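You operate a simulated robot arm through the tools that you are given. There is no shell and no other tool. Be economical: measure what you need, move in short steps, check, and stop when the job is done.

You run a simulated two-armed robot. Do the job below in one go: nothing can be reset, and whatever is moved stays where it is left.

## Task
On the top of the bench marked checks, fold the blue cloth in half, so that its two long edges meet.

Only the result counts: the job must be done as asked and must still hold three seconds after the hand-in. Knocking over, shifting, dropping, spilling or breaking anything else fails it. Flat cloth is picked up by pressing the open fingertips on it (5 to 10 N) and closing them slowly along it; thin cloth reads only 2 to 8 mm in the jaws.

## Robot
Two 7-joint arms with two-finger parallel grippers on one trunk, on a base that drives. Base frame: it is fixed to the floor where the robot stands at the start and does not move with it; the origin is under the middle of the robot, x ahead of it, y to its left, z up; the surface under the hand at the start is at about z = 0.8. Lengths are in m, angles in degrees, forces in N, time in s.
The left shoulder is at the start at [0.07, 0.163, 1.095], the right one opposite. With the tool pointing down near the work surface each hand reaches from about 0.4 to 0.88 m from the robot's upright axis, wherever it stands, measured 20 degrees to its own side. Places, roughly: top of the bench marked checks [0.5, 0, 0.8]. Payload 3.43 kg a hand.
The tool frame of a hand sits at the grasp point between the pads (the TCP): z along the fingers, y along the line on which they close. The tips reach 0.034 m beyond it. The gripper opens to 0.128 m. The fingers are 0.024 m wide and 0.012 m thick; the gripper's body (0.048 by 0.13 m) begins 0.096 m behind the TCP.
Orientation is that of the tool frame in the base frame, as [roll, pitch, yaw] about the fixed x, y, z axes, in that order (R = Rz(yaw) Ry(pitch) Rx(roll)). With the fingers straight down and closing along the base's y, the tool's x points along the base's -x, its y along +y and its z along -z.

## Interface
- The arms move only by the tool arm_command. It takes "left_commands", "right_commands" or both (then of equal length, played together; a hand with none holds still); each is a list that holds one entry, the list of rows, each a list of 7 numbers: the shift along the tool's x, y, z in m, then the turn, a rotation vector about the tool's x, y, z in degrees, then the gripper command, from -1 (fully open) to 1 (shut), values between in proportion. In form: [[[x, y, z, wx, wy, wz, jaw], ...]]. A call has 1 to 20 rows; each row shifts and turns the commanded pose from where the row before left it, along the tool's axes as they then stand. A row lasts 0.2 s, in which the tool goes at most 0.05 m and 8.6 degrees; a call with a longer step from one row to the next is refused whole, and so is a gripper value outside its range. A pose out of reach is approached as far as the arm can. The call stops where the force on the tool passes 40 N (or 10 N more than at its start, if that is more) or the arm is blocked; 0.2 s more then pass. The fingers move at their own pace (about 0.153 m/s each) and stop on an object; they squeeze with about 44 N. The grip force told is the motor's: it shows also when the fingers shut on nothing. Time passes only in rows, and 0.2 s behind the last, so rows that do not move let the fingers close. It gives the time, the measured TCP pose, the force on the tool (base axes), the opening and the grip force at its end, in the units of the frame above (readings bear some noise), with the torque about the TCP (base axes, N m) and any sound that the robot's microphone picked up.
- Cameras (640 x 400 px; columns grow to the right, rows downward): "scene" is now at [0.1281, 0.0053, 1.3034]; the picture's right is [0.06, -1.00, -0.00], its down [-0.74, -0.04, -0.67] and it looks along [0.67, 0.04, -0.74] (base axes); focal length 214 px, centre (320, 200). "left" rides on the left gripper at [0.076, 0.011, -0.16] in its tool frame; the picture's right is [-0.15, 0.99, 0.00], its down [-0.88, -0.13, -0.46] and it looks along [-0.45, -0.07, 0.89] (tool axes); focal length 234 px, centre (320, 200). "right" rides on the right gripper at [0.076, -0.011, -0.16] in its tool frame; the picture's right is [0.15, 0.99, 0.00], its down [-0.88, 0.13, -0.46] and it looks along [-0.45, 0.07, 0.89] (tool axes); focal length 234 px, centre (320, 200). There is no depth. A picture from a camera that has moved, and an enlarged one, comes with that camera's place and axes in the base frame and with its lens.
- get_image(camera): a new picture of that camera. No time passes.
- move_column(by): slides the trunk up (or, below 0, down) by that many m; the arms and the scene camera ride with it, the base frame stays. It gives what a move gives, with no picture.
- base_move(legs): drives the robot by 1 to 6 legs, each [ahead, left, turn to the left] in m, m and degrees, along the robot's own axes; the way and the turn of a leg run together, so that a leg with both is an arc; at most 1.5 m and 180 degrees a leg. The arms and the cameras ride along, it lands a little off, and it stops where it bumps. It gives what a move gives.
- aim_head(pan, tilt): turns the head with the scene camera to pan (to the left, within 86 degrees either way) and tilt (down, from -29 to 69), counted from straight ahead of the robot. It gives what a move gives.
- enlarge(camera, box): a new picture of the part [left, top, right, bottom] of that camera's present view, enlarged. No time passes.
- hand_in(): hands the job in; it is judged then, once.

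Work in short steps. Places have to be worked out from the pictures, the camera data and where the tool is seen: move nearer, look again, correct. Check each grasp and each placing, and mend what went wrong. You have 120 turns and 100 pictures in all, those below and enlarged ones among them. Open the grippers and draw the arms clear of the work before you hand the job in, unless the task says otherwise; then end with one line.

The tools are called after ">>>" as name(argument=value, ...) on one line, values as JSON. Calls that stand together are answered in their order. arm_command: Moves the arms, as the interface text tells. Its arguments: {"type":"object","properties":{"left_commands":{"type":"array","items":{"type":"array","items":{"type":"array","items":{"type":"number"}}}},"right_commands":{"type":"array","items":{"type":"array","items":{"type":"array","items":{"type":"number"}}}}},"required":[]} The other tools are called the same way: move_column (by) slides the trunk up or down; base_move (legs) drives the base; aim_head (pan, tilt) turns the head that bears the scene camera; get_image (camera) takes a picture; enlarge (camera, box) takes an enlarged picture of a part of a camera's view; hand_in () hands the job in.

At the start:

```text
clock: 0.0
left_tool_pos: [0.7217, 0.2021, 1.0286]
left_ee_rot: [-180.0, 0.0, -180.0]
left_force: [0.2, -0.2, 0.8]
left_ft_torque: [0.02, -0.02, -0.01]
left_opening: 0.128
left_finger_force: 0.0
right_tool_pos: [0.6403, -0.3313, 0.9507]
right_ee_rot: [-180.0, 0.0, 180.0]
right_force: [-0.3, 0.1, 0.3]
right_ft_torque: [0.02, -0.02, -0.01]
right_opening: 0.1277
right_finger_force: 0.2
trunk travel left (down, up): [-0.575, 0.365]
robot x, y, heading: [0.0016, 0.0003, -0.0]
head pan, tilt: [3.4, 47.6]
```

scene: 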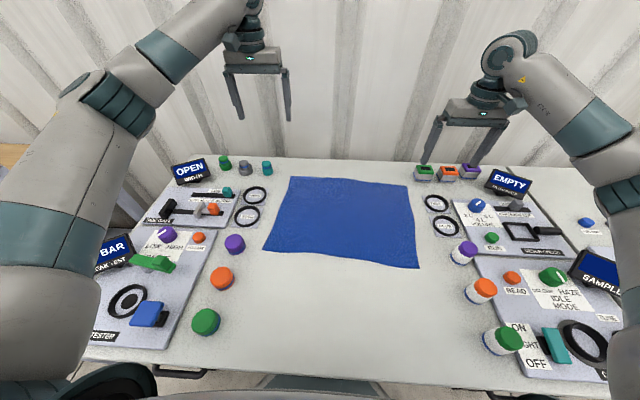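
right: 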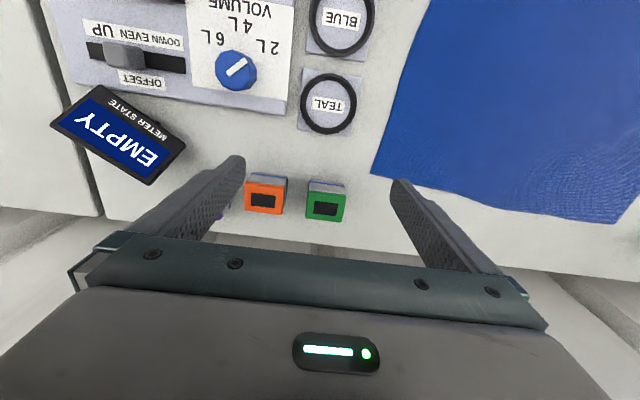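
left: 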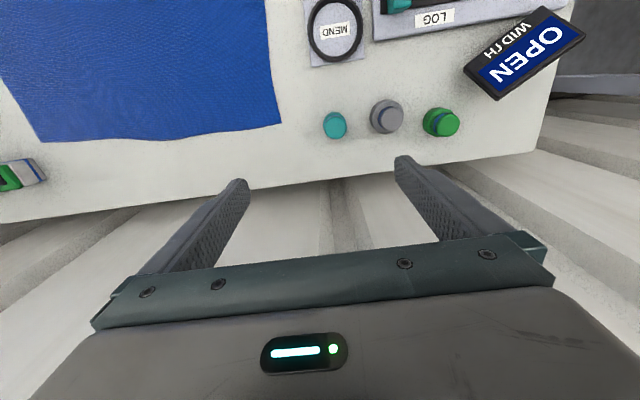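

The cloth's far corners work out to about (0.69, 0.143) and (0.668, -0.253). Its long edges run along y, at x about 0.68 (far) and 0.385 (near). I'll enlarge the cloth in the scene view to refine this.

>>> enlarge(camera="scene", box=[220, 150, 460, 300])

```text
2.67 times, centred on (340, 225) of scene
camera zoom: at [0.1281, 0.0053, 1.3034], right [0.06, -1.0, 0.0], down [-0.74, -0.04, -0.67], along [0.67, 0.04, -0.74], focal length 572 px, centre (267, 133)
```

zoom: 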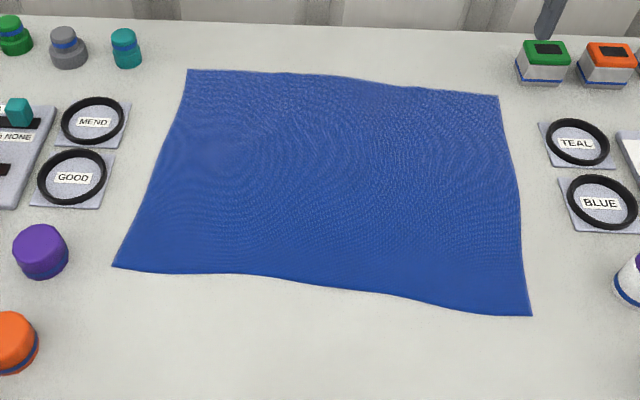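

Both views agree: far corners (0.69, 0.143) and (0.669, -0.255), near corners (0.398, 0.175) and (0.373, -0.225). I'll move both hands above the far corners with a 40 mm opening, closing along the edge and straddling it.

>>> arm_command(left_commands=[[[0.0085, -0.0223, 0.0372, 0, 0, 0, 0.375], [0.0085, -0.0223, 0.0372, 0, 0, 0, 0.375], [0.0085, -0.0223, 0.0372, 0, 0, 0, 0.375], [0.0085, -0.0222, 0.037, 0, 0, 0, 0.375], [0, 0, 0, 0, 0, 0, 0.375]]], right_commands=[[[-0.0069, 0.0268, 0.0177, 0, 0, 0, 0.375], [-0.0069, 0.0268, 0.0177, 0, 0, 0, 0.375], [-0.0069, 0.0268, 0.0177, 0, 0, 0, 0.375], [-0.007, 0.0269, 0.0176, 0, 0, 0, 0.375], [0, 0, 0, 0, 0, 0, 0.375]]])

>>> get_image(camera="left")

>>> get_image(camera="right")

```text
clock: 1.2
left_tool_pos: [0.6888, 0.1101, 0.8815]
left_ee_rot: [180.0, 0.0, -180.0]
left_force: [-1.1, -0.3, 0.7]
left_ft_torque: [0.02, -0.01, 0.05]
left_opening: 0.0398
left_finger_force: 0.1
right_tool_pos: [0.6692, -0.2246, 0.8811]
right_ee_rot: [-180.0, 0.0, -180.0]
right_force: [-0.3, 0.8, 0.5]
right_ft_torque: [0.01, 0.0, 0.02]
right_opening: 0.0399
right_finger_force: 0.0
trunk travel left (down, up): [-0.575, 0.365]
robot x, y, heading: [-0.0026, -0.0013, 0.1]
head pan, tilt: [3.4, 47.6]
```

```text
95 pictures are left
camera left: at [0.6131, 0.1207, 1.0403], right [0.15, 0.99, 0.0], down [0.88, -0.13, 0.46], along [0.45, -0.07, -0.89], focal length 234 px, centre (320, 200)
```

left: 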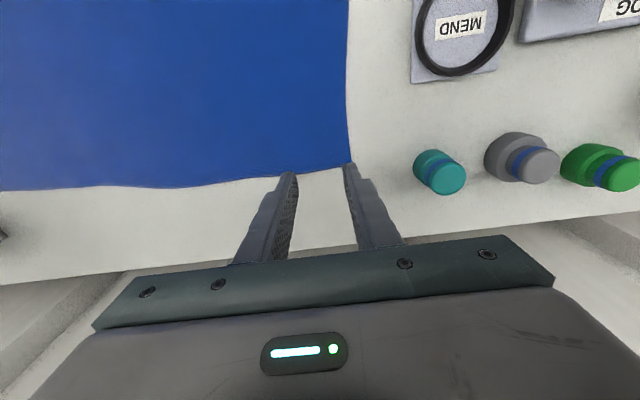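

```text
94 pictures are left
camera right: at [0.5922, -0.2349, 1.0421], right [-0.15, 0.99, 0.0], down [0.88, 0.13, 0.46], along [0.45, 0.07, -0.89], focal length 234 px, centre (320, 200)
```

right: 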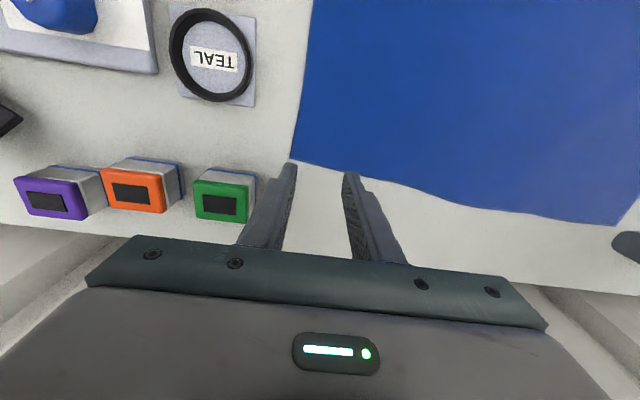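

By the wrist views, the edge under the left hand is at x≈0.698 and under the right at 0.672, so the jaws line up well. I'll lower close to contact and then probe.

>>> arm_command(left_commands=[[[-0.005, 0, 0.02, 0, 0, 0, 0.375], [0, 0, 0.02, 0, 0, 0, 0.375], [0, 0, 0.004, 0, 0, 0, 0.375], [0, 0, 0, 0, 0, 0, 0.375]]], right_commands=[[[0, 0, 0.02, 0, 0, 0, 0.375], [0, 0, 0.02, 0, 0, 0, 0.375], [0, 0, 0.004, 0, 0, 0, 0.375], [0, 0, 0, 0, 0, 0, 0.375]]])

```text
clock: 2.2
left_tool_pos: [0.6942, 0.1122, 0.8369]
left_ee_rot: [179.9, 0.0, 180.0]
left_force: [0.0, -0.5, 0.3]
left_ft_torque: [0.0, -0.01, -0.02]
left_opening: 0.0399
left_finger_force: 0.1
right_tool_pos: [0.6682, -0.2238, 0.8357]
right_ee_rot: [-179.9, 0.1, 180.0]
right_force: [0.0, 0.5, 0.9]
right_ft_torque: [0.02, -0.04, 0.04]
right_opening: 0.0399
right_finger_force: 0.0
trunk travel left (down, up): [-0.575, 0.365]
robot x, y, heading: [0.0013, -0.0027, -0.0]
head pan, tilt: [3.4, 47.6]
```

No contact yet at z≈0.836, so I'll lower 2 mm more and read the force.

>>> arm_command(left_commands=[[[0, 0, 0.001, 0, 0, 0, 0.375], [0, 0, 0.001, 0, 0, 0, 0.375], [0, 0, 0, 0, 0, 0, 0.375]]], right_commands=[[[0, 0, 0.001, 0, 0, 0, 0.375], [0, 0, 0.001, 0, 0, 0, 0.375], [0, 0, 0, 0, 0, 0, 0.375]]])

```text
clock: 3.0
left_tool_pos: [0.6927, 0.1133, 0.8359]
left_ee_rot: [180.0, 0.1, -180.0]
left_force: [0.8, -0.5, 7.9]
left_ft_torque: [-0.01, -0.02, 0.02]
left_opening: 0.0398
left_finger_force: 0.0
right_tool_pos: [0.6683, -0.2235, 0.836]
right_ee_rot: [180.0, 0.1, 179.9]
right_force: [1.5, 0.6, 6.7]
right_ft_torque: [0.11, 0.02, 0.01]
right_opening: 0.0398
right_finger_force: 0.1
trunk travel left (down, up): [-0.575, 0.365]
robot x, y, heading: [0.0023, 0.0011, -0.2]
head pan, tilt: [3.4, 47.6]
```

Contact is 7–8 N on both, within range. I'll close slowly.

>>> arm_command(left_commands=[[[0, 0, 0, 0, 0, 0, 0.42], [0, 0, 0, 0, 0, 0, 0.47], [0, 0, 0, 0, 0, 0, 0.52], [0, 0, 0, 0, 0, 0, 0.57], [0, 0, 0, 0, 0, 0, 0.62], [0, 0, 0, 0, 0, 0, 0.67], [0, 0, 0, 0, 0, 0, 0.72], [0, 0, 0, 0, 0, 0, 0.77], [0, 0, 0, 0, 0, 0, 0.82], [0, 0, 0, 0, 0, 0, 0.87], [0, 0, 0, 0, 0, 0, 0.92], [0, 0, 0, 0, 0, 0, 0.97], [0, 0, 0, 0, 0, 0, 1], [0, 0, 0, 0, 0, 0, 1]]], right_commands=[[[0, 0, 0, 0, 0, 0, 0.42], [0, 0, 0, 0, 0, 0, 0.47], [0, 0, 0, 0, 0, 0, 0.52], [0, 0, 0, 0, 0, 0, 0.57], [0, 0, 0, 0, 0, 0, 0.62], [0, 0, 0, 0, 0, 0, 0.67], [0, 0, 0, 0, 0, 0, 0.72], [0, 0, 0, 0, 0, 0, 0.77], [0, 0, 0, 0, 0, 0, 0.82], [0, 0, 0, 0, 0, 0, 0.87], [0, 0, 0, 0, 0, 0, 0.92], [0, 0, 0, 0, 0, 0, 0.97], [0, 0, 0, 0, 0, 0, 1], [0, 0, 0, 0, 0, 0, 1]]])

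>>> get_image(camera="left")

>>> get_image(camera="right")

```text
clock: 6.0
left_tool_pos: [0.6913, 0.1129, 0.8355]
left_ee_rot: [-179.9, 0.1, -179.9]
left_force: [-1.4, -2.9, 15.3]
left_ft_torque: [-0.11, 0.13, -0.03]
left_opening: 0.002
left_finger_force: 36.5
right_tool_pos: [0.6676, -0.224, 0.8358]
right_ee_rot: [180.0, 0.2, 180.0]
right_force: [-0.1, 2.2, 7.4]
right_ft_torque: [0.07, -0.02, -0.01]
right_opening: 0.0
right_finger_force: 33.2
trunk travel left (down, up): [-0.575, 0.365]
robot x, y, heading: [0.0015, -0.0015, -0.0]
head pan, tilt: [3.4, 47.6]
```

```text
93 pictures are left
camera left: at [0.6165, 0.1222, 0.995], right [0.15, 0.99, 0.0], down [0.88, -0.13, 0.46], along [0.45, -0.07, -0.89], focal length 234 px, centre (320, 200)
```

left: 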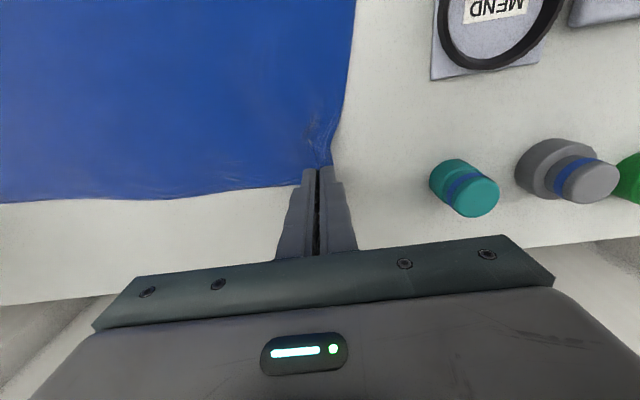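

```text
92 pictures are left
camera right: at [0.5912, -0.2346, 0.9964], right [-0.15, 0.99, 0.0], down [0.88, 0.13, 0.46], along [0.45, 0.07, -0.89], focal length 234 px, centre (320, 200)
```

right: 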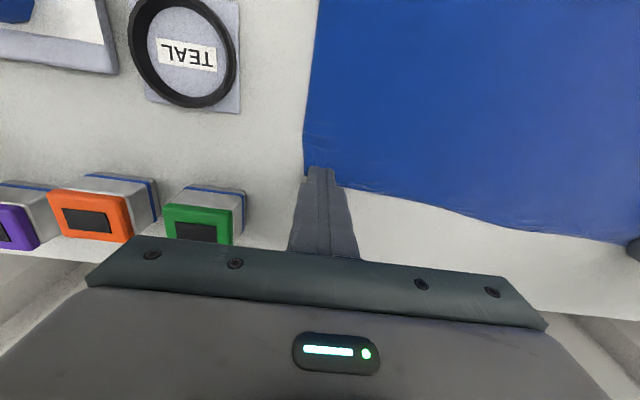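

The left hand has cloth (2 mm), but the right shut on nothing. I'll lift the right, reopen it, shift about 6 mm further onto the cloth, and look.

>>> arm_command(right_commands=[[[0, 0, -0.015, 0, 0, 0, 1], [0.006, 0, 0, 0, 0, 0, 0.375], [0, 0, 0, 0, 0, 0, 0.375], [0, 0, 0.008, 0, 0, 0, 0.375], [0, 0, 0, 0, 0, 0, 0.375]]])

>>> enlarge(camera="right", box=[240, 100, 400, 200])

```text
clock: 7.2
left_tool_pos: [0.6929, 0.1111, 0.8354]
left_ee_rot: [180.0, 0.2, 180.0]
left_force: [-1.8, -0.7, 18.4]
left_ft_torque: [-0.02, 0.23, 0.0]
left_opening: 0.002
left_finger_force: 36.9
right_tool_pos: [0.662, -0.2235, 0.8416]
right_ee_rot: [180.0, 0.1, -180.0]
right_force: [1.2, -0.3, -0.3]
right_ft_torque: [0.01, -0.03, 0.03]
right_opening: 0.0397
right_finger_force: 0.0
trunk travel left (down, up): [-0.575, 0.365]
robot x, y, heading: [-0.0016, -0.0019, 0.2]
head pan, tilt: [3.4, 47.6]
```

```text
4.00 times, centred on (320, 150) of right
camera zoom: at [0.5849, -0.2348, 1.0026], right [-0.15, 0.99, 0.0], down [0.88, 0.13, 0.46], along [0.45, 0.07, -0.89], focal length 937 px, centre (320, 400)
```

zoom: 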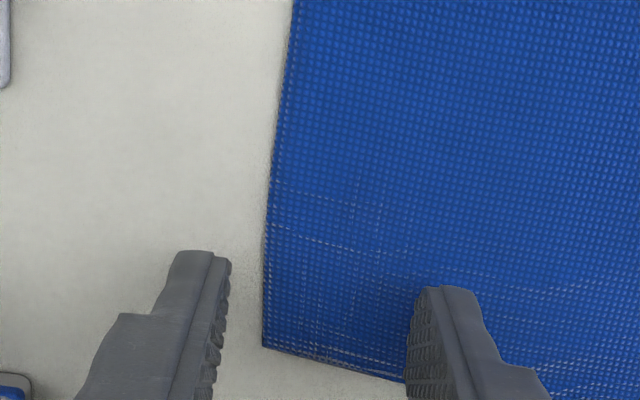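

The right corner slid inward to about (0.675, -0.234). I'll shift the right hand 19 mm inward and press again.

>>> arm_command(right_commands=[[[0, 0.019, 0, 0, 0, 0, 0.375], [0, 0, 0.004, 0, 0, 0, 0.375], [0, 0, 0.002, 0, 0, 0, 0.375], [0, 0, 0.0015, 0, 0, 0, 0.375], [0, 0, 0, 0, 0, 0, 0.375]]])

>>> enlarge(camera="right", box=[240, 100, 400, 200])

```text
clock: 8.4
left_tool_pos: [0.6912, 0.1139, 0.8351]
left_ee_rot: [179.9, 0.0, 179.9]
left_force: [1.8, -0.8, 14.3]
left_ft_torque: [-0.05, 0.08, -0.01]
left_opening: 0.0021
left_finger_force: 36.7
right_tool_pos: [0.6613, -0.2051, 0.835]
right_ee_rot: [180.0, 0.1, -180.0]
right_force: [-1.5, -1.5, 11.0]
right_ft_torque: [-0.09, 0.07, 0.02]
right_opening: 0.0399
right_finger_force: 0.5
trunk travel left (down, up): [-0.575, 0.365]
robot x, y, heading: [-0.0013, 0.001, 0.3]
head pan, tilt: [3.4, 47.6]
```

```text
4.00 times, centred on (320, 150) of right
camera zoom: at [0.584, -0.2156, 0.9963], right [-0.15, 0.99, 0.0], down [0.88, 0.13, 0.46], along [0.45, 0.07, -0.89], focal length 937 px, centre (320, 400)
```

zoom: 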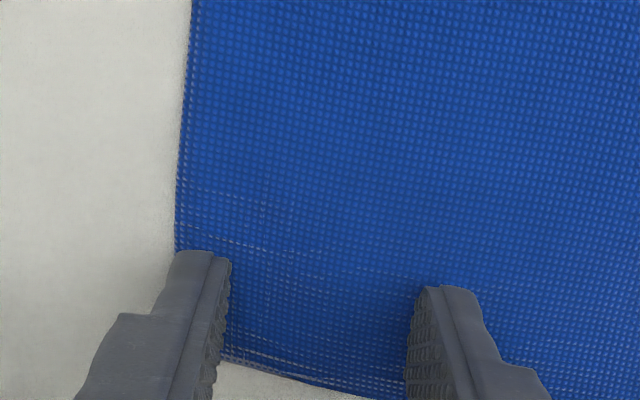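

Both fingers now rest on cloth at 11 N, so I'll ease off slightly and close slowly.

>>> arm_command(right_commands=[[[0, 0, -0.0003, 0, 0, 0, 0.42], [0, 0, 0, 0, 0, 0, 0.47], [0, 0, 0, 0, 0, 0, 0.52], [0, 0, 0, 0, 0, 0, 0.57], [0, 0, 0, 0, 0, 0, 0.62], [0, 0, 0, 0, 0, 0, 0.67], [0, 0, 0, 0, 0, 0, 0.72], [0, 0, 0, 0, 0, 0, 0.77], [0, 0, 0, 0, 0, 0, 0.82], [0, 0, 0, 0, 0, 0, 0.87], [0, 0, 0, 0, 0, 0, 0.92], [0, 0, 0, 0, 0, 0, 0.97], [0, 0, 0, 0, 0, 0, 1], [0, 0, 0, 0, 0, 0, 1]]])

>>> enlarge(camera="right", box=[240, 100, 400, 200])

>>> enlarge(camera="left", box=[240, 100, 400, 200])

```text
clock: 11.4
left_tool_pos: [0.6925, 0.1123, 0.8353]
left_ee_rot: [-179.9, 0.1, 179.9]
left_force: [-0.6, -12.5, 12.4]
left_ft_torque: [-0.47, 0.12, -0.05]
left_opening: 0.0024
left_finger_force: 37.1
right_tool_pos: [0.6618, -0.2034, 0.8357]
right_ee_rot: [180.0, 0.1, -180.0]
right_force: [0.3, 15.3, 12.2]
right_ft_torque: [0.49, -0.06, 0.16]
right_opening: 0.0027
right_finger_force: 37.5
trunk travel left (down, up): [-0.575, 0.365]
robot x, y, heading: [0.0004, -0.0033, 0.0]
head pan, tilt: [3.4, 47.6]
```

```text
4.00 times, centred on (320, 150) of right
camera zoom: at [0.5843, -0.2145, 0.9963], right [-0.15, 0.99, 0.0], down [0.88, 0.13, 0.46], along [0.45, 0.07, -0.89], focal length 937 px, centre (320, 400)
```

zoom: 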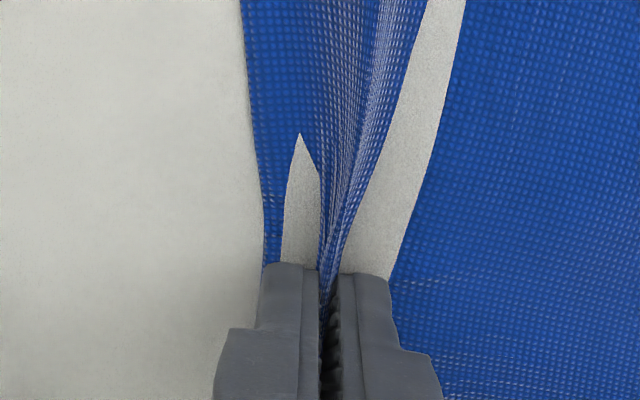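

```text
4.00 times, centred on (320, 150) of left
camera zoom: at [0.6162, 0.1223, 0.995], right [0.15, 0.99, 0.0], down [0.88, -0.13, 0.46], along [0.45, -0.07, -0.89], focal length 937 px, centre (320, 400)
```

zoom: 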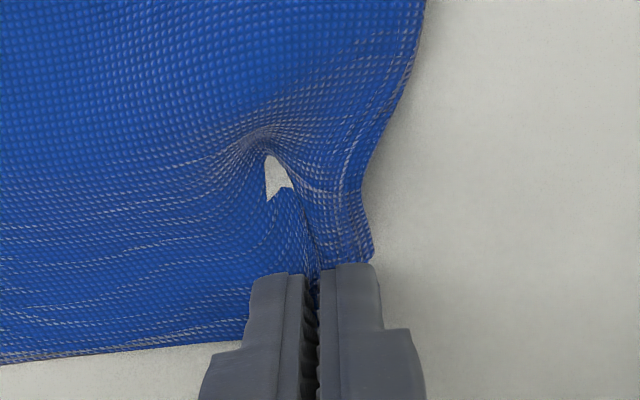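

Both hands hold cloth (2.4 and 2.7 mm), and the edge between them is taut at about 13 N. I'll lift 3 cm while moving the hands slightly together, then look.

>>> arm_command(left_commands=[[[0, -0.004, -0.005, 0, 0, 0, 1], [0, -0.004, -0.01, 0, 0, 0, 1], [0, 0, -0.015, 0, 0, 0, 1], [0, 0, 0, 0, 0, 0, 1]]], right_commands=[[[0, 0.004, -0.005, 0, 0, 0, 1], [0, 0.004, -0.01, 0, 0, 0, 1], [0, 0, -0.015, 0, 0, 0, 1], [0, 0, 0, 0, 0, 0, 1]]])

>>> enlarge(camera="scene", box=[220, 120, 460, 270])

>>> get_image(camera="right")

>>> get_image(camera="left")

```text
clock: 12.4
left_tool_pos: [0.6934, 0.1038, 0.8634]
left_ee_rot: [180.0, -0.1, -179.9]
left_force: [0.2, 1.0, -0.1]
left_ft_torque: [0.03, 0.02, 0.01]
left_opening: 0.0017
left_finger_force: 36.7
right_tool_pos: [0.6621, -0.1979, 0.8634]
right_ee_rot: [-180.0, 0.0, -180.0]
right_force: [-0.8, -0.3, 0.1]
right_ft_torque: [0.0, 0.0, 0.01]
right_opening: 0.0025
right_finger_force: 36.3
trunk travel left (down, up): [-0.575, 0.365]
robot x, y, heading: [-0.0012, -0.002, -0.3]
head pan, tilt: [3.4, 47.6]
```

```text
2.67 times, centred on (340, 195) of scene
camera zoom: at [0.1285, 0.0052, 1.3033], right [0.06, -1.0, 0.0], down [-0.74, -0.04, -0.67], along [0.67, 0.04, -0.74], focal length 572 px, centre (267, 213)
```

zoom: 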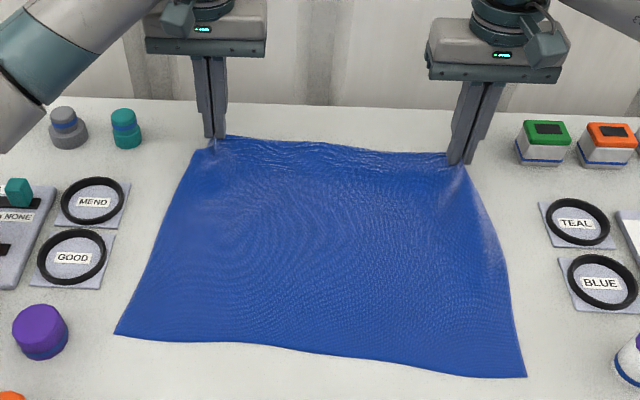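

```text
86 pictures are left
camera right: at [0.5862, -0.2081, 1.0244], right [-0.15, 0.99, 0.0], down [0.88, 0.13, 0.45], along [0.45, 0.07, -0.89], focal length 234 px, centre (320, 200)
```

right: 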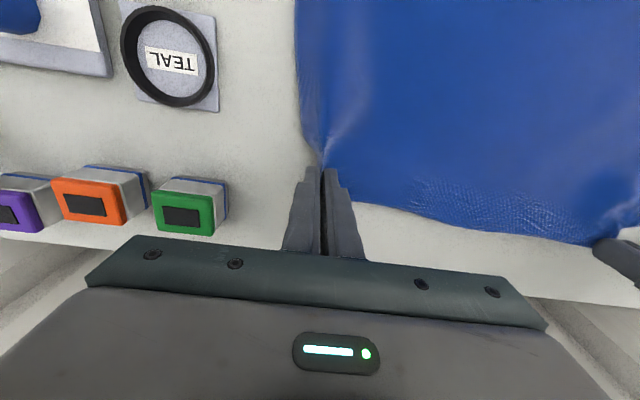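

```text
85 pictures are left
camera left: at [0.618, 0.1139, 1.0229], right [0.15, 0.99, 0.0], down [0.88, -0.13, 0.45], along [0.45, -0.07, -0.89], focal length 234 px, centre (320, 200)
```

left: 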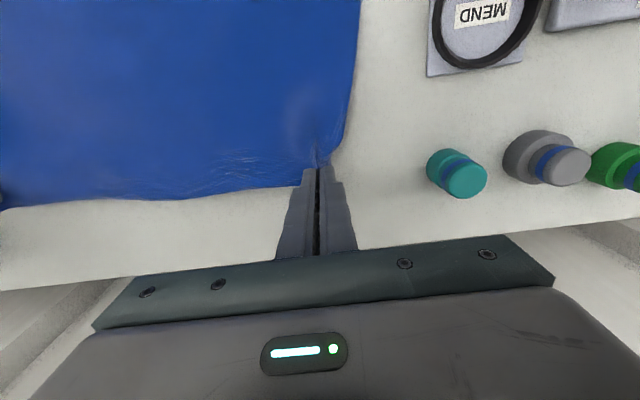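

Both corners rise with the hands. I'll carry them up and back along an arc, about 10 cm up and 6 cm back.

>>> arm_command(left_commands=[[[0.006, 0, -0.02, 0, 0, 0, 1], [0.01, 0, -0.02, 0, 0, 0, 1], [0.012, 0, -0.02, 0, 0, 0, 1], [0.015, 0, -0.02, 0, 0, 0, 1], [0.017, 0, -0.015, 0, 0, 0, 1], [0, 0, 0, 0, 0, 0, 1]]], right_commands=[[[0.006, 0, -0.02, 0, 0, 0, 1], [0.01, 0, -0.02, 0, 0, 0, 1], [0.012, 0, -0.02, 0, 0, 0, 1], [0.015, 0, -0.02, 0, 0, 0, 1], [0.017, 0, -0.015, 0, 0, 0, 1], [0, 0, 0, 0, 0, 0, 1]]])

>>> get_image(camera="scene")

```text
clock: 13.8
left_tool_pos: [0.6329, 0.1034, 0.9574]
left_ee_rot: [180.0, -0.1, -180.0]
left_force: [-0.7, -0.8, -0.2]
left_ft_torque: [0.03, 0.0, 0.02]
left_opening: 0.0021
left_finger_force: 37.2
right_tool_pos: [0.6036, -0.1971, 0.9589]
right_ee_rot: [179.9, -0.1, 180.0]
right_force: [-0.3, -0.5, -0.1]
right_ft_torque: [0.01, 0.01, -0.03]
right_opening: 0.0024
right_finger_force: 37.3
trunk travel left (down, up): [-0.575, 0.365]
robot x, y, heading: [0.0007, -0.0031, 0.0]
head pan, tilt: [3.4, 47.6]
```

```text
84 pictures are left
camera scene: at [0.1288, 0.0053, 1.3033], right [0.06, -1.0, 0.0], down [-0.74, -0.04, -0.67], along [0.67, 0.04, -0.74], focal length 214 px, centre (320, 200)
```

scene: 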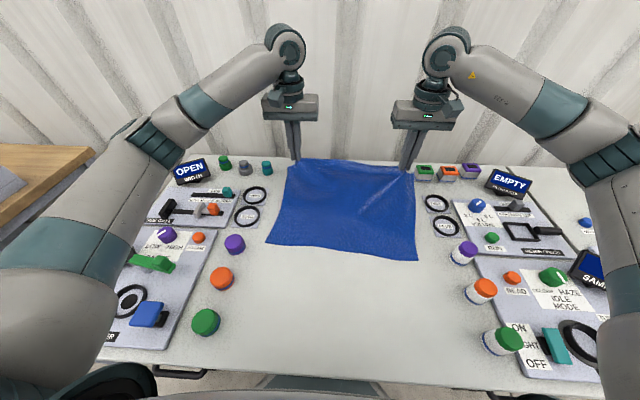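

Both corners are still held and the near edge hasn't moved. I'll drive the base back 0.2 m; that carries the held edge toward the near edge and gives room to tilt the hands when laying it down.

>>> base_move(legs=[[-0.2, 0, 0]])

>>> get_image(camera="scene")

```text
clock: 15.4
left_tool_pos: [0.4363, 0.1037, 0.9572]
left_ee_rot: [-180.0, 0.0, 179.9]
left_force: [-0.2, 0.3, -0.3]
left_ft_torque: [0.01, -0.01, -0.01]
left_opening: 0.0019
left_finger_force: 36.9
right_tool_pos: [0.4065, -0.1973, 0.9596]
right_ee_rot: [179.9, 0.0, 179.9]
right_force: [-0.9, 0.3, -0.1]
right_ft_torque: [-0.02, -0.03, 0.0]
right_opening: 0.0023
right_finger_force: 37.2
trunk travel left (down, up): [-0.575, 0.365]
robot x, y, heading: [-0.2005, -0.0038, 0.1]
head pan, tilt: [3.4, 47.6]
```

```text
83 pictures are left
camera scene: at [-0.0692, 0.0052, 1.3035], right [0.06, -1.0, 0.0], down [-0.74, -0.04, -0.67], along [0.67, 0.04, -0.74], focal length 214 px, centre (320, 200)
```

scene: 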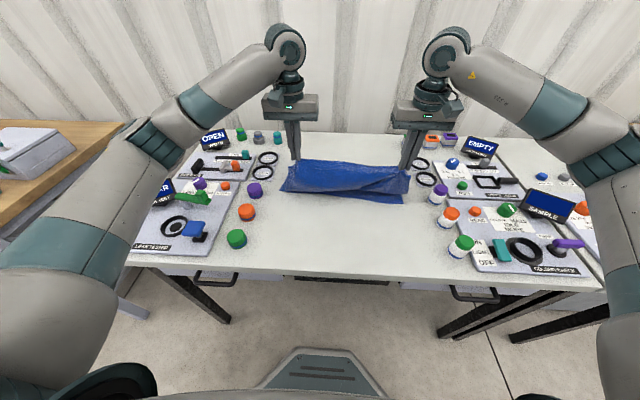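

The far edge now hangs just above the near edge. I'll tilt both hands 55° so the fingers point forward, which makes the pinched hem lie back toward the near edge on release.

>>> arm_command(left_commands=[[[0, 0, 0, 0, -6.875, 0, 1], [0, 0, 0, 0, -6.875, 0, 1], [0, 0, 0, 0, -6.875, 0, 1], [0, 0, 0, 0, -6.875, 0, 1], [0, 0, 0, 0, -6.875, 0, 1], [0, 0, 0, 0, -6.875, 0, 1], [0, 0, 0, 0, -6.875, 0, 1], [0, 0, 0, 0, -6.875, 0, 1], [0, 0, 0, 0, 0, 0, 1]]], right_commands=[[[0, 0, 0, 0, -6.875, 0, 1], [0, 0, 0, 0, -6.875, 0, 1], [0, 0, 0, 0, -6.875, 0, 1], [0, 0, 0, 0, -6.875, 0, 1], [0, 0, 0, 0, -6.875, 0, 1], [0, 0, 0, 0, -6.875, 0, 1], [0, 0, 0, 0, -6.875, 0, 1], [0, 0, 0, 0, -6.875, 0, 1], [0, 0, 0, 0, 0, 0, 1]]])

>>> get_image(camera="scene")

```text
clock: 17.4
left_tool_pos: [0.4364, 0.1036, 0.9573]
left_ee_rot: [-180.0, 55.1, 180.0]
left_force: [0.7, -0.3, -0.8]
left_ft_torque: [0.01, 0.01, 0.0]
left_opening: 0.002
left_finger_force: 36.1
right_tool_pos: [0.4059, -0.1967, 0.9606]
right_ee_rot: [-179.9, 55.1, 179.8]
right_force: [0.0, 1.1, 0.3]
right_ft_torque: [-0.03, 0.01, 0.04]
right_opening: 0.0026
right_finger_force: 36.8
trunk travel left (down, up): [-0.575, 0.365]
robot x, y, heading: [-0.1934, 0.0013, 0.1]
head pan, tilt: [3.4, 47.6]
```

```text
82 pictures are left
camera scene: at [-0.0686, 0.0053, 1.3034], right [0.06, -1.0, 0.0], down [-0.74, -0.04, -0.67], along [0.67, 0.04, -0.74], focal length 214 px, centre (320, 200)
```

scene: 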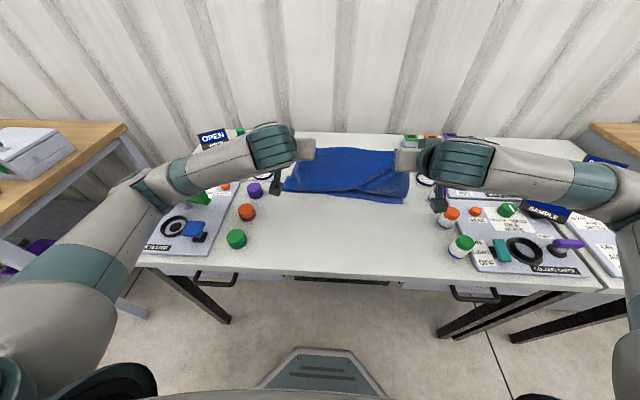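

The tilt went through and the cloth is still held. I'll lower to z≈0.87 over the near edge, shifting 22 mm left to follow the cloth's skew.

>>> arm_command(left_commands=[[[0.0244, 0.0055, 0.0031, 0, 0, 0, 1], [0.0244, 0.0055, 0.0031, 0, 0, 0, 1], [0.0244, 0.0055, 0.0031, 0, 0, 0, 1], [0.0244, 0.0055, 0.0031, 0, 0, 0, 1], [0, 0, 0, 0, 0, 0, 1]]], right_commands=[[[0.0233, 0.0055, 0.006, 0, 0, 0, 1], [0.0233, 0.0055, 0.006, 0, 0, 0, 1], [0.0233, 0.0055, 0.006, 0, 0, 0, 1], [0.0233, 0.0055, 0.006, 0, 0, 0, 1], [0, 0, 0, 0, 0, 0, 1]]])

>>> get_image(camera="scene")

>>> get_image(camera="left")

>>> get_image(camera="right")

```text
clock: 18.6
left_tool_pos: [0.4112, 0.1233, 0.9566]
left_ee_rot: [177.6, 64.3, 178.2]
left_force: [-2.1, -10.9, -2.7]
left_ft_torque: [-0.1, 0.14, -0.37]
left_opening: 0.0023
left_finger_force: 36.5
right_tool_pos: [0.363, -0.1798, 0.8745]
right_ee_rot: [178.5, 55.8, 179.1]
right_force: [2.5, 11.3, 3.0]
right_ft_torque: [0.18, -0.16, 0.35]
right_opening: 0.0024
right_finger_force: 36.8
trunk travel left (down, up): [-0.575, 0.365]
robot x, y, heading: [-0.1952, 0.0025, -0.1]
head pan, tilt: [3.4, 47.6]
stopped in row 5 (left hand): the arm was blocked; the commanded pose is now the measured one
```

```text
81 pictures are left
camera scene: at [-0.0804, -0.0063, 1.3041], right [0.06, -1.0, -0.01], down [-0.73, -0.04, -0.68], along [0.68, 0.05, -0.73], focal length 214 px, centre (320, 200)
```

scene: 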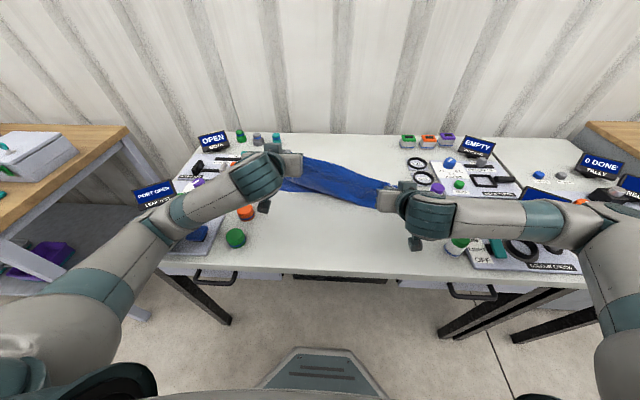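

```text
80 pictures are left
camera left: at [0.2339, 0.1331, 0.9579], right [0.06, 0.99, 0.15], down [-0.03, -0.15, 0.99], along [1.0, -0.06, 0.02], focal length 234 px, centre (320, 200)
```

left: 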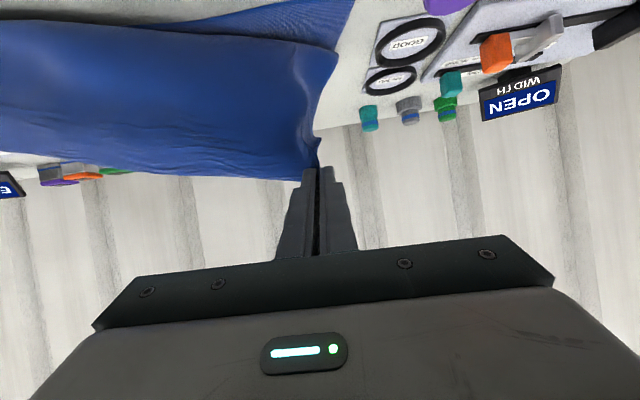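

```text
79 pictures are left
camera right: at [0.1887, -0.1905, 0.903], right [-0.09, 0.99, -0.11], down [0.12, 0.12, 0.99], along [0.99, 0.07, -0.13], focal length 234 px, centre (320, 200)
```

right: 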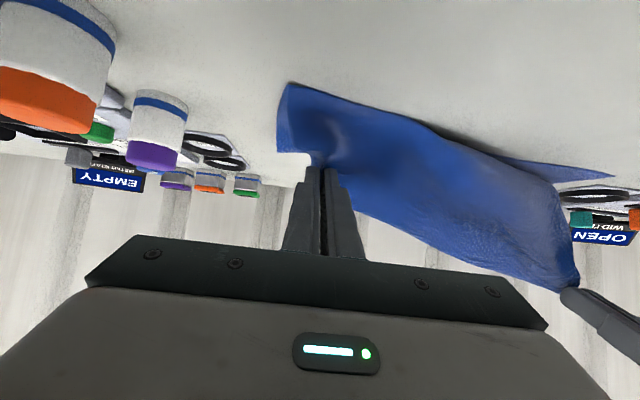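

The left hand was blocked at z=0.957 with its pose off, while the right went down. I'll look closely at what the left arm might be touching.

>>> enlarge(camera="scene", box=[120, 120, 340, 260])

>>> enlarge(camera="scene", box=[0, 160, 240, 320])

```text
2.86 times, centred on (230, 190) of scene
camera zoom: at [-0.0804, -0.0063, 1.3041], right [0.06, -1.0, -0.01], down [-0.73, -0.04, -0.68], along [0.68, 0.05, -0.73], focal length 613 px, centre (577, 229)
```

zoom: 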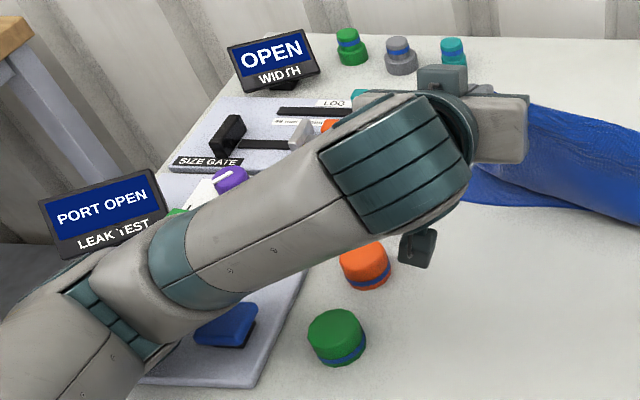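

```text
2.50 times, centred on (120, 240) of scene
camera zoom: at [-0.0804, -0.0063, 1.3041], right [0.06, -1.0, -0.01], down [-0.73, -0.04, -0.68], along [0.68, 0.05, -0.73], focal length 536 px, centre (820, 100)
```

zoom: 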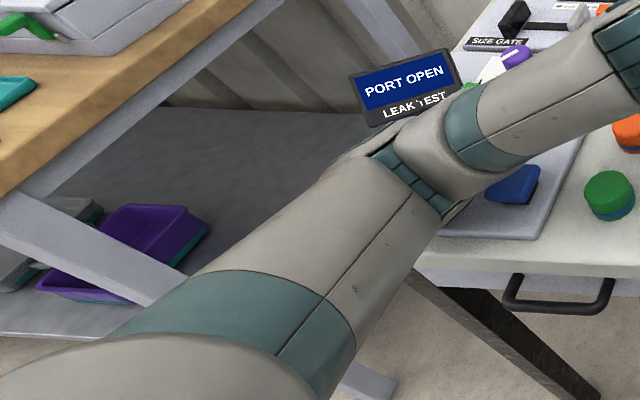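

The left elbow hangs low beside the LEAK TEST panel, and its display now reads "PORT OPEN". I'll back off by raising both hands and undoing most of the tilt, then inspect the panel.

>>> arm_command(left_commands=[[[-0.02, 0, -0.01, 0, 4, 0, 1], [-0.01, 0, -0.005, 0, 8, 0, 1], [0, 0, 0, 0, 8, 0, 1], [0, 0, 0, 0, 8, 0, 1], [0, 0, 0, 0, 8, 0, 1], [0, 0, 0, 0, 8, 0, 1], [0, 0, 0, 0, 0, 0, 1]]], right_commands=[[[-0.03, 0, -0.02, 0, 4, 0, 1], [-0.03, 0, -0.02, 0, 8, 0, 1], [-0.02, 0, -0.01, 0, 8, 0, 1], [0, 0, 0, 0, 8, 0, 1], [0, 0, 0, 0, 8, 0, 1], [0, 0, 0, 0, 0, 0, 1], [0, 0, 0, 0, 0, 0, 1]]])

>>> get_image(camera="scene")

>>> enlarge(camera="scene", box=[100, 120, 300, 260])

```text
clock: 20.2
left_tool_pos: [0.4189, 0.1344, 0.9758]
left_ee_rot: [179.4, 18.8, -179.8]
left_force: [-0.3, -1.0, -0.6]
left_ft_torque: [-0.01, 0.02, -0.05]
left_opening: 0.002
left_finger_force: 36.9
right_tool_pos: [0.3852, -0.1721, 0.9636]
right_ee_rot: [179.9, 19.1, -180.0]
right_force: [-0.7, 0.4, 0.5]
right_ft_torque: [0.0, -0.02, 0.07]
right_opening: 0.0025
right_finger_force: 37.1
trunk travel left (down, up): [-0.575, 0.365]
robot x, y, heading: [-0.1959, 0.0019, -0.2]
head pan, tilt: [3.4, 47.6]
```

```text
76 pictures are left
camera scene: at [-0.0669, 0.0071, 1.3034], right [0.06, -1.0, 0.0], down [-0.74, -0.04, -0.67], along [0.67, 0.04, -0.74], focal length 214 px, centre (320, 200)
```

scene: 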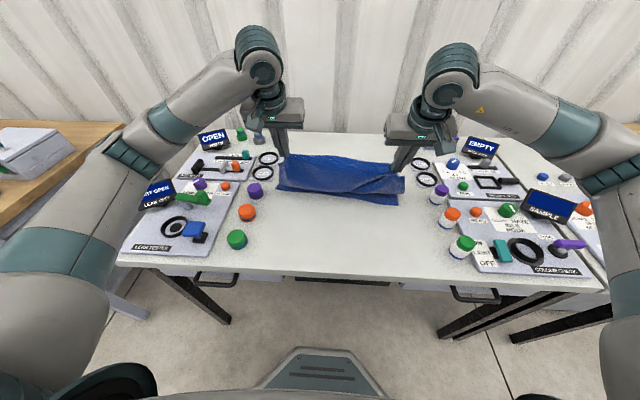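

```text
2.86 times, centred on (200, 190) of scene
camera zoom: at [-0.0669, 0.0071, 1.3034], right [0.06, -1.0, 0.0], down [-0.74, -0.04, -0.67], along [0.67, 0.04, -0.74], focal length 613 px, centre (663, 229)
```

zoom: 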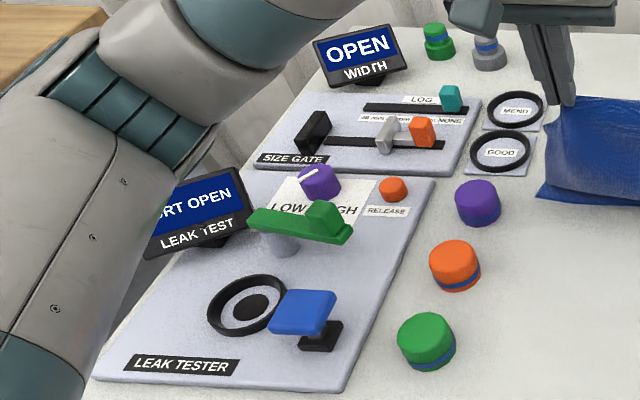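

The panel looks intact and upright, and I'll keep the elbow away from it. Raising the trunk will lift the elbows, so I'll lower the hands 7 cm first so the cloth isn't pulled up.

>>> arm_command(left_commands=[[[0.0114, 0, 0.033, 0, 0, 0, 1], [0.0114, 0, 0.033, 0, 0, 0, 1], [0, 0, 0, 0, 0, 0, 1]]], right_commands=[[[0.01, 0, 0.029, 0, 0, 0, 1], [0.01, 0, 0.029, 0, 0, 0, 1], [0, 0, 0, 0, 0, 0, 1]]])

>>> move_column(by=0.1)

```text
clock: 21.0
left_tool_pos: [0.4203, 0.1329, 0.9046]
left_ee_rot: [179.5, 18.9, -179.8]
left_force: [-0.3, -0.1, -0.3]
left_ft_torque: [-0.01, 0.0, 0.01]
left_opening: 0.0019
left_finger_force: 37.4
right_tool_pos: [0.3849, -0.1707, 0.9024]
right_ee_rot: [179.9, 19.1, -179.9]
right_force: [-0.5, -0.2, 0.8]
right_ft_torque: [-0.01, -0.01, 0.02]
right_opening: 0.0024
right_finger_force: 37.0
trunk travel left (down, up): [-0.575, 0.365]
robot x, y, heading: [-0.1955, 0.0018, -0.4]
head pan, tilt: [3.4, 47.6]
```

```text
clock: 22.4
left_tool_pos: [0.4205, 0.1329, 1.0052]
left_ee_rot: [179.5, 18.9, -179.9]
left_force: [0.3, 0.0, -0.2]
left_ft_torque: [-0.01, 0.01, 0.01]
left_opening: 0.0017
left_finger_force: 36.5
right_tool_pos: [0.3859, -0.1713, 1.004]
right_ee_rot: [179.9, 19.1, -180.0]
right_force: [0.0, -0.3, 0.0]
right_ft_torque: [-0.02, 0.03, -0.01]
right_opening: 0.0026
right_finger_force: 37.4
trunk travel left (down, up): [-0.675, 0.265]
robot x, y, heading: [-0.1958, 0.001, 0.2]
head pan, tilt: [3.4, 47.6]
```

Lower the hands by 0.1 m again, then raise the trunk another 0.1.

>>> arm_command(left_commands=[[[0.0109, 0, 0.0315, 0, 0, 0, 1], [0.0109, 0, 0.0315, 0, 0, 0, 1], [0.0109, 0, 0.0315, 0, 0, 0, 1], [0, 0, 0, 0, 0, 0, 1]]], right_commands=[[[0.0109, 0, 0.0315, 0, 0, 0, 1], [0.0109, 0, 0.0315, 0, 0, 0, 1], [0.0109, 0, 0.0315, 0, 0, 0, 1], [0, 0, 0, 0, 0, 0, 1]]])

>>> move_column(by=0.1)

>>> arm_command(left_commands=[[[0.0087, 0, 0.0252, 0, 0, 0, 1], [0.0087, 0, 0.0252, 0, 0, 0, 1], [0.0087, 0, 0.0252, 0, 0, 0, 1], [0, 0, 0, 0, 0, 0, 1]]], right_commands=[[[0.0087, 0, 0.0252, 0, 0, 0, 1], [0.0087, 0, 0.0252, 0, 0, 0, 1], [0.0087, 0, 0.0252, 0, 0, 0, 1], [0, 0, 0, 0, 0, 0, 1]]])

>>> get_image(camera="scene")

```text
clock: 23.4
left_tool_pos: [0.4181, 0.1324, 0.9062]
left_ee_rot: [179.5, 19.0, -179.8]
left_force: [-0.9, -0.2, 0.3]
left_ft_torque: [0.01, -0.01, 0.03]
left_opening: 0.0021
left_finger_force: 36.2
right_tool_pos: [0.3857, -0.1703, 0.9037]
right_ee_rot: [179.9, 19.1, 179.9]
right_force: [0.2, 0.6, -0.4]
right_ft_torque: [-0.02, -0.02, 0.03]
right_opening: 0.0024
right_finger_force: 37.3
trunk travel left (down, up): [-0.675, 0.265]
robot x, y, heading: [-0.1954, 0.0016, -0.1]
head pan, tilt: [3.4, 47.6]
```

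```text
clock: 24.7
left_tool_pos: [0.4175, 0.1323, 1.0052]
left_ee_rot: [179.6, 18.9, -179.9]
left_force: [-0.5, -0.2, -0.2]
left_ft_torque: [-0.01, 0.0, -0.02]
left_opening: 0.0019
left_finger_force: 37.1
right_tool_pos: [0.3856, -0.1699, 1.0048]
right_ee_rot: [179.9, 19.1, 180.0]
right_force: [-0.8, 1.2, -1.0]
right_ft_torque: [-0.01, -0.04, -0.01]
right_opening: 0.0027
right_finger_force: 37.4
trunk travel left (down, up): [-0.775, 0.165]
robot x, y, heading: [-0.1966, 0.0004, -0.1]
head pan, tilt: [3.4, 47.6]
```

```text
clock: 25.7
left_tool_pos: [0.4193, 0.1335, 0.9262]
left_ee_rot: [179.4, 19.0, -179.7]
left_force: [0.3, -1.7, -1.2]
left_ft_torque: [-0.02, -0.01, -0.02]
left_opening: 0.0018
left_finger_force: 37.4
right_tool_pos: [0.3863, -0.1709, 0.924]
right_ee_rot: [179.9, 19.0, -180.0]
right_force: [0.9, 1.1, -0.3]
right_ft_torque: [0.02, 0.0, 0.0]
right_opening: 0.0027
right_finger_force: 37.1
trunk travel left (down, up): [-0.775, 0.165]
robot x, y, heading: [-0.1982, 0.0006, -0.0]
head pan, tilt: [3.4, 47.6]
```

```text
74 pictures are left
camera scene: at [-0.0671, 0.0067, 1.5035], right [0.06, -1.0, 0.0], down [-0.74, -0.04, -0.67], along [0.67, 0.04, -0.74], focal length 214 px, centre (320, 200)
```

scene: 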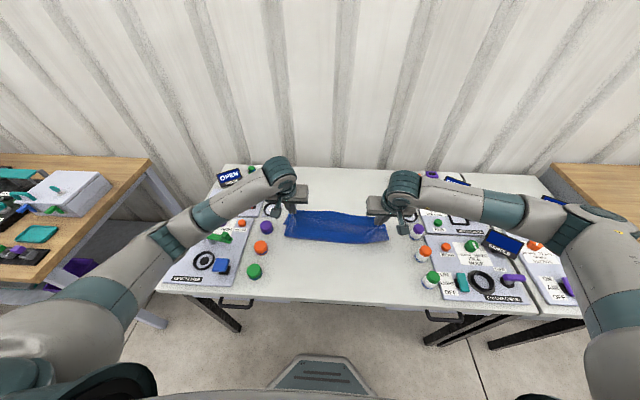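

The elbows now sit higher. I'll tilt another 30° and check clearance and the near edge.

>>> arm_command(left_commands=[[[0, 0, 0, 0, -7.5, 0, 1], [0, 0, 0, 0, -7.5, 0, 1], [0, 0, 0, 0, -7.5, 0, 1], [0, 0, 0, 0, -7.5, 0, 1], [0, 0, 0, 0, 0, 0, 1]]], right_commands=[[[0, 0, 0, 0, -7.5, 0, 1], [0, 0, 0, 0, -7.5, 0, 1], [0, 0, 0, 0, -7.5, 0, 1], [0, 0, 0, 0, -7.5, 0, 1], [0, 0, 0, 0, 0, 0, 1]]])

>>> enlarge(camera="scene", box=[160, 150, 480, 310])

```text
clock: 26.9
left_tool_pos: [0.4188, 0.1326, 0.9269]
left_ee_rot: [179.2, 49.0, 179.7]
left_force: [0.1, -0.1, 0.0]
left_ft_torque: [0.0, 0.02, 0.04]
left_opening: 0.0016
left_finger_force: 36.3
right_tool_pos: [0.3845, -0.164, 0.9237]
right_ee_rot: [179.4, 43.9, 180.0]
right_force: [0.3, 0.4, -0.4]
right_ft_torque: [0.0, -0.01, 0.04]
right_opening: 0.0027
right_finger_force: 37.2
right hand out of reach, approached as far as the arm can: row 4
trunk travel left (down, up): [-0.775, 0.165]
robot x, y, heading: [-0.1996, 0.0021, -0.2]
head pan, tilt: [3.4, 47.6]
```

```text
2.00 times, centred on (320, 230) of scene
camera zoom: at [-0.0669, 0.0053, 1.5034], right [0.06, -1.0, 0.0], down [-0.74, -0.04, -0.67], along [0.67, 0.04, -0.74], focal length 429 px, centre (320, 140)
```

zoom: 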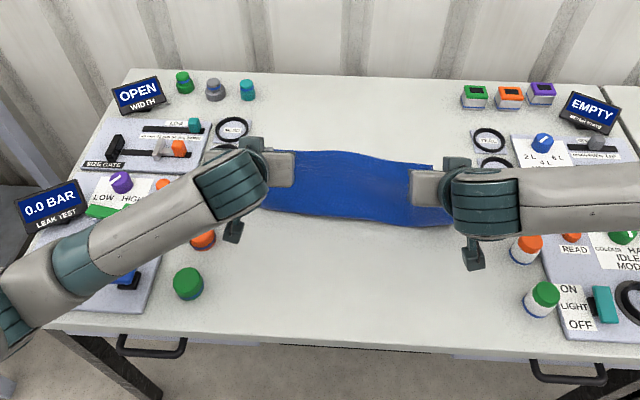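

The display is back to "0.0 BAR", so it simply cycles. The right hand hit its tilt limit near 44°, so I'll back both off to about 41° and read the pose.

>>> arm_command(left_commands=[[[0, 0, 0, 0, 8, 0, 1], [0, 0, 0, 0, 0, 0, 1]]], right_commands=[[[0, 0, 0, 0, 8, 0, 1], [0, 0, 0, 0, 0, 0, 1]]])

>>> get_image(camera="right")

>>> get_image(camera="left")

```text
clock: 27.5
left_tool_pos: [0.4172, 0.1339, 0.9261]
left_ee_rot: [179.4, 40.8, 180.0]
left_force: [-0.4, -0.2, 0.0]
left_ft_torque: [-0.01, -0.02, -0.01]
left_opening: 0.0022
left_finger_force: 36.8
right_tool_pos: [0.383, -0.1629, 0.9249]
right_ee_rot: [179.4, 35.9, -179.8]
right_force: [0.4, 0.9, 0.6]
right_ft_torque: [-0.04, -0.01, 0.01]
right_opening: 0.0023
right_finger_force: 36.8
trunk travel left (down, up): [-0.775, 0.165]
robot x, y, heading: [-0.1978, -0.0009, -0.2]
head pan, tilt: [3.4, 47.6]
```

```text
72 pictures are left
camera right: at [0.2288, -0.1759, 1.0108], right [-0.13, 0.99, -0.08], down [0.45, 0.13, 0.89], along [0.89, 0.08, -0.46], focal length 234 px, centre (320, 200)
```

right: 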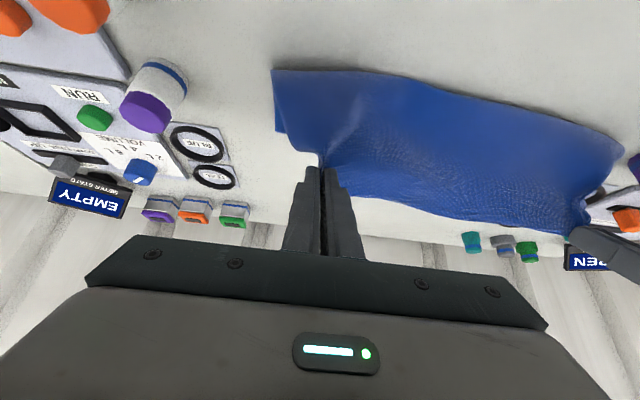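

```text
71 pictures are left
camera left: at [0.2564, 0.142, 0.9978], right [0.1, 0.99, 0.1], down [0.37, -0.13, 0.92], along [0.92, -0.06, -0.38], focal length 234 px, centre (320, 200)
```

left: 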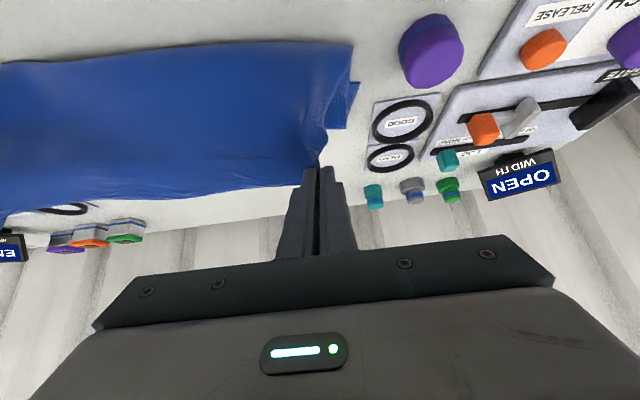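

The near corners haven't moved: about (0.393, 0.175) and (0.375, -0.22). I'll lower both hands to roughly 1.5 cm above contact.

>>> arm_command(left_commands=[[[0.0234, -0.0027, 0.0132, 0, 0, 0, 1], [0.0234, -0.0027, 0.0132, 0, 0, 0, 1], [0.0234, -0.0027, 0.0132, 0, 0, 0, 1], [0, 0, 0, 0, 0, 0, 1]]], right_commands=[[[0.0142, -0.0027, 0.0206, 0, 0, 0, 1], [0.0142, -0.0027, 0.0206, 0, 0, 0, 1], [0.0142, -0.0027, 0.0206, 0, 0, 0, 1], [0, 0, 0, 0, 0, 0, 1]]])

>>> enlarge(camera="scene", box=[160, 150, 480, 310])

>>> get_image(camera="right")

>>> get_image(camera="left")

```text
clock: 28.5
left_tool_pos: [0.3904, 0.1255, 0.8494]
left_ee_rot: [179.4, 40.9, 180.0]
left_force: [0.2, 0.9, 0.8]
left_ft_torque: [0.04, -0.03, -0.01]
left_opening: 0.0019
left_finger_force: 36.3
right_tool_pos: [0.3878, -0.1695, 0.8501]
right_ee_rot: [179.4, 35.9, -179.8]
right_force: [0.0, -0.1, 0.6]
right_ft_torque: [0.0, 0.0, 0.01]
right_opening: 0.0022
right_finger_force: 37.9
trunk travel left (down, up): [-0.775, 0.165]
robot x, y, heading: [-0.195, 0.0011, -0.1]
head pan, tilt: [3.4, 47.6]
```

```text
2.00 times, centred on (320, 230) of scene
camera zoom: at [-0.0669, 0.0069, 1.5035], right [0.06, -1.0, 0.0], down [-0.74, -0.04, -0.67], along [0.67, 0.04, -0.74], focal length 429 px, centre (320, 140)
```

zoom: 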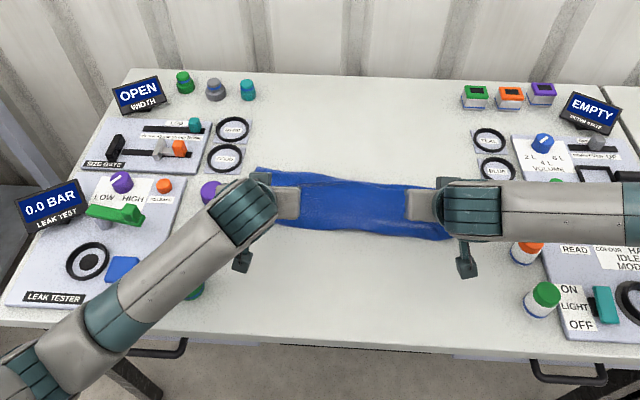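

```text
69 pictures are left
camera right: at [0.2309, -0.1811, 0.9362], right [-0.13, 0.99, -0.08], down [0.44, 0.13, 0.89], along [0.89, 0.08, -0.46], focal length 234 px, centre (320, 200)
```

right: 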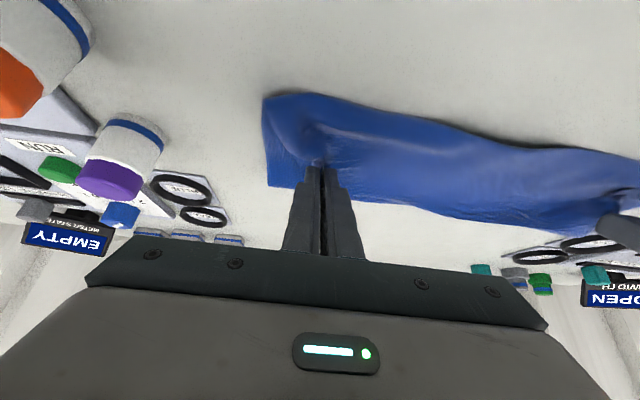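

```text
68 pictures are left
camera left: at [0.2297, 0.134, 0.921], right [0.1, 0.99, 0.1], down [0.37, -0.13, 0.92], along [0.92, -0.06, -0.38], focal length 234 px, centre (320, 200)
```

left: 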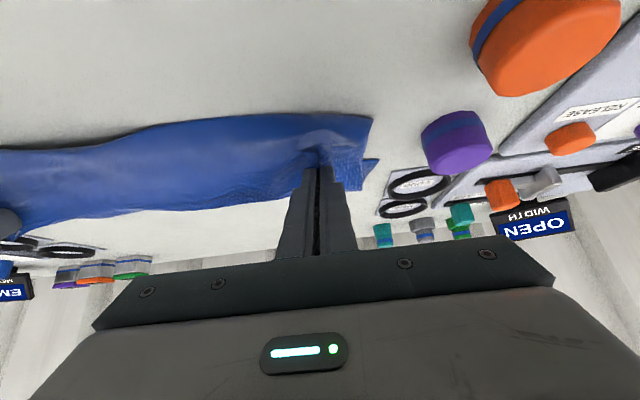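

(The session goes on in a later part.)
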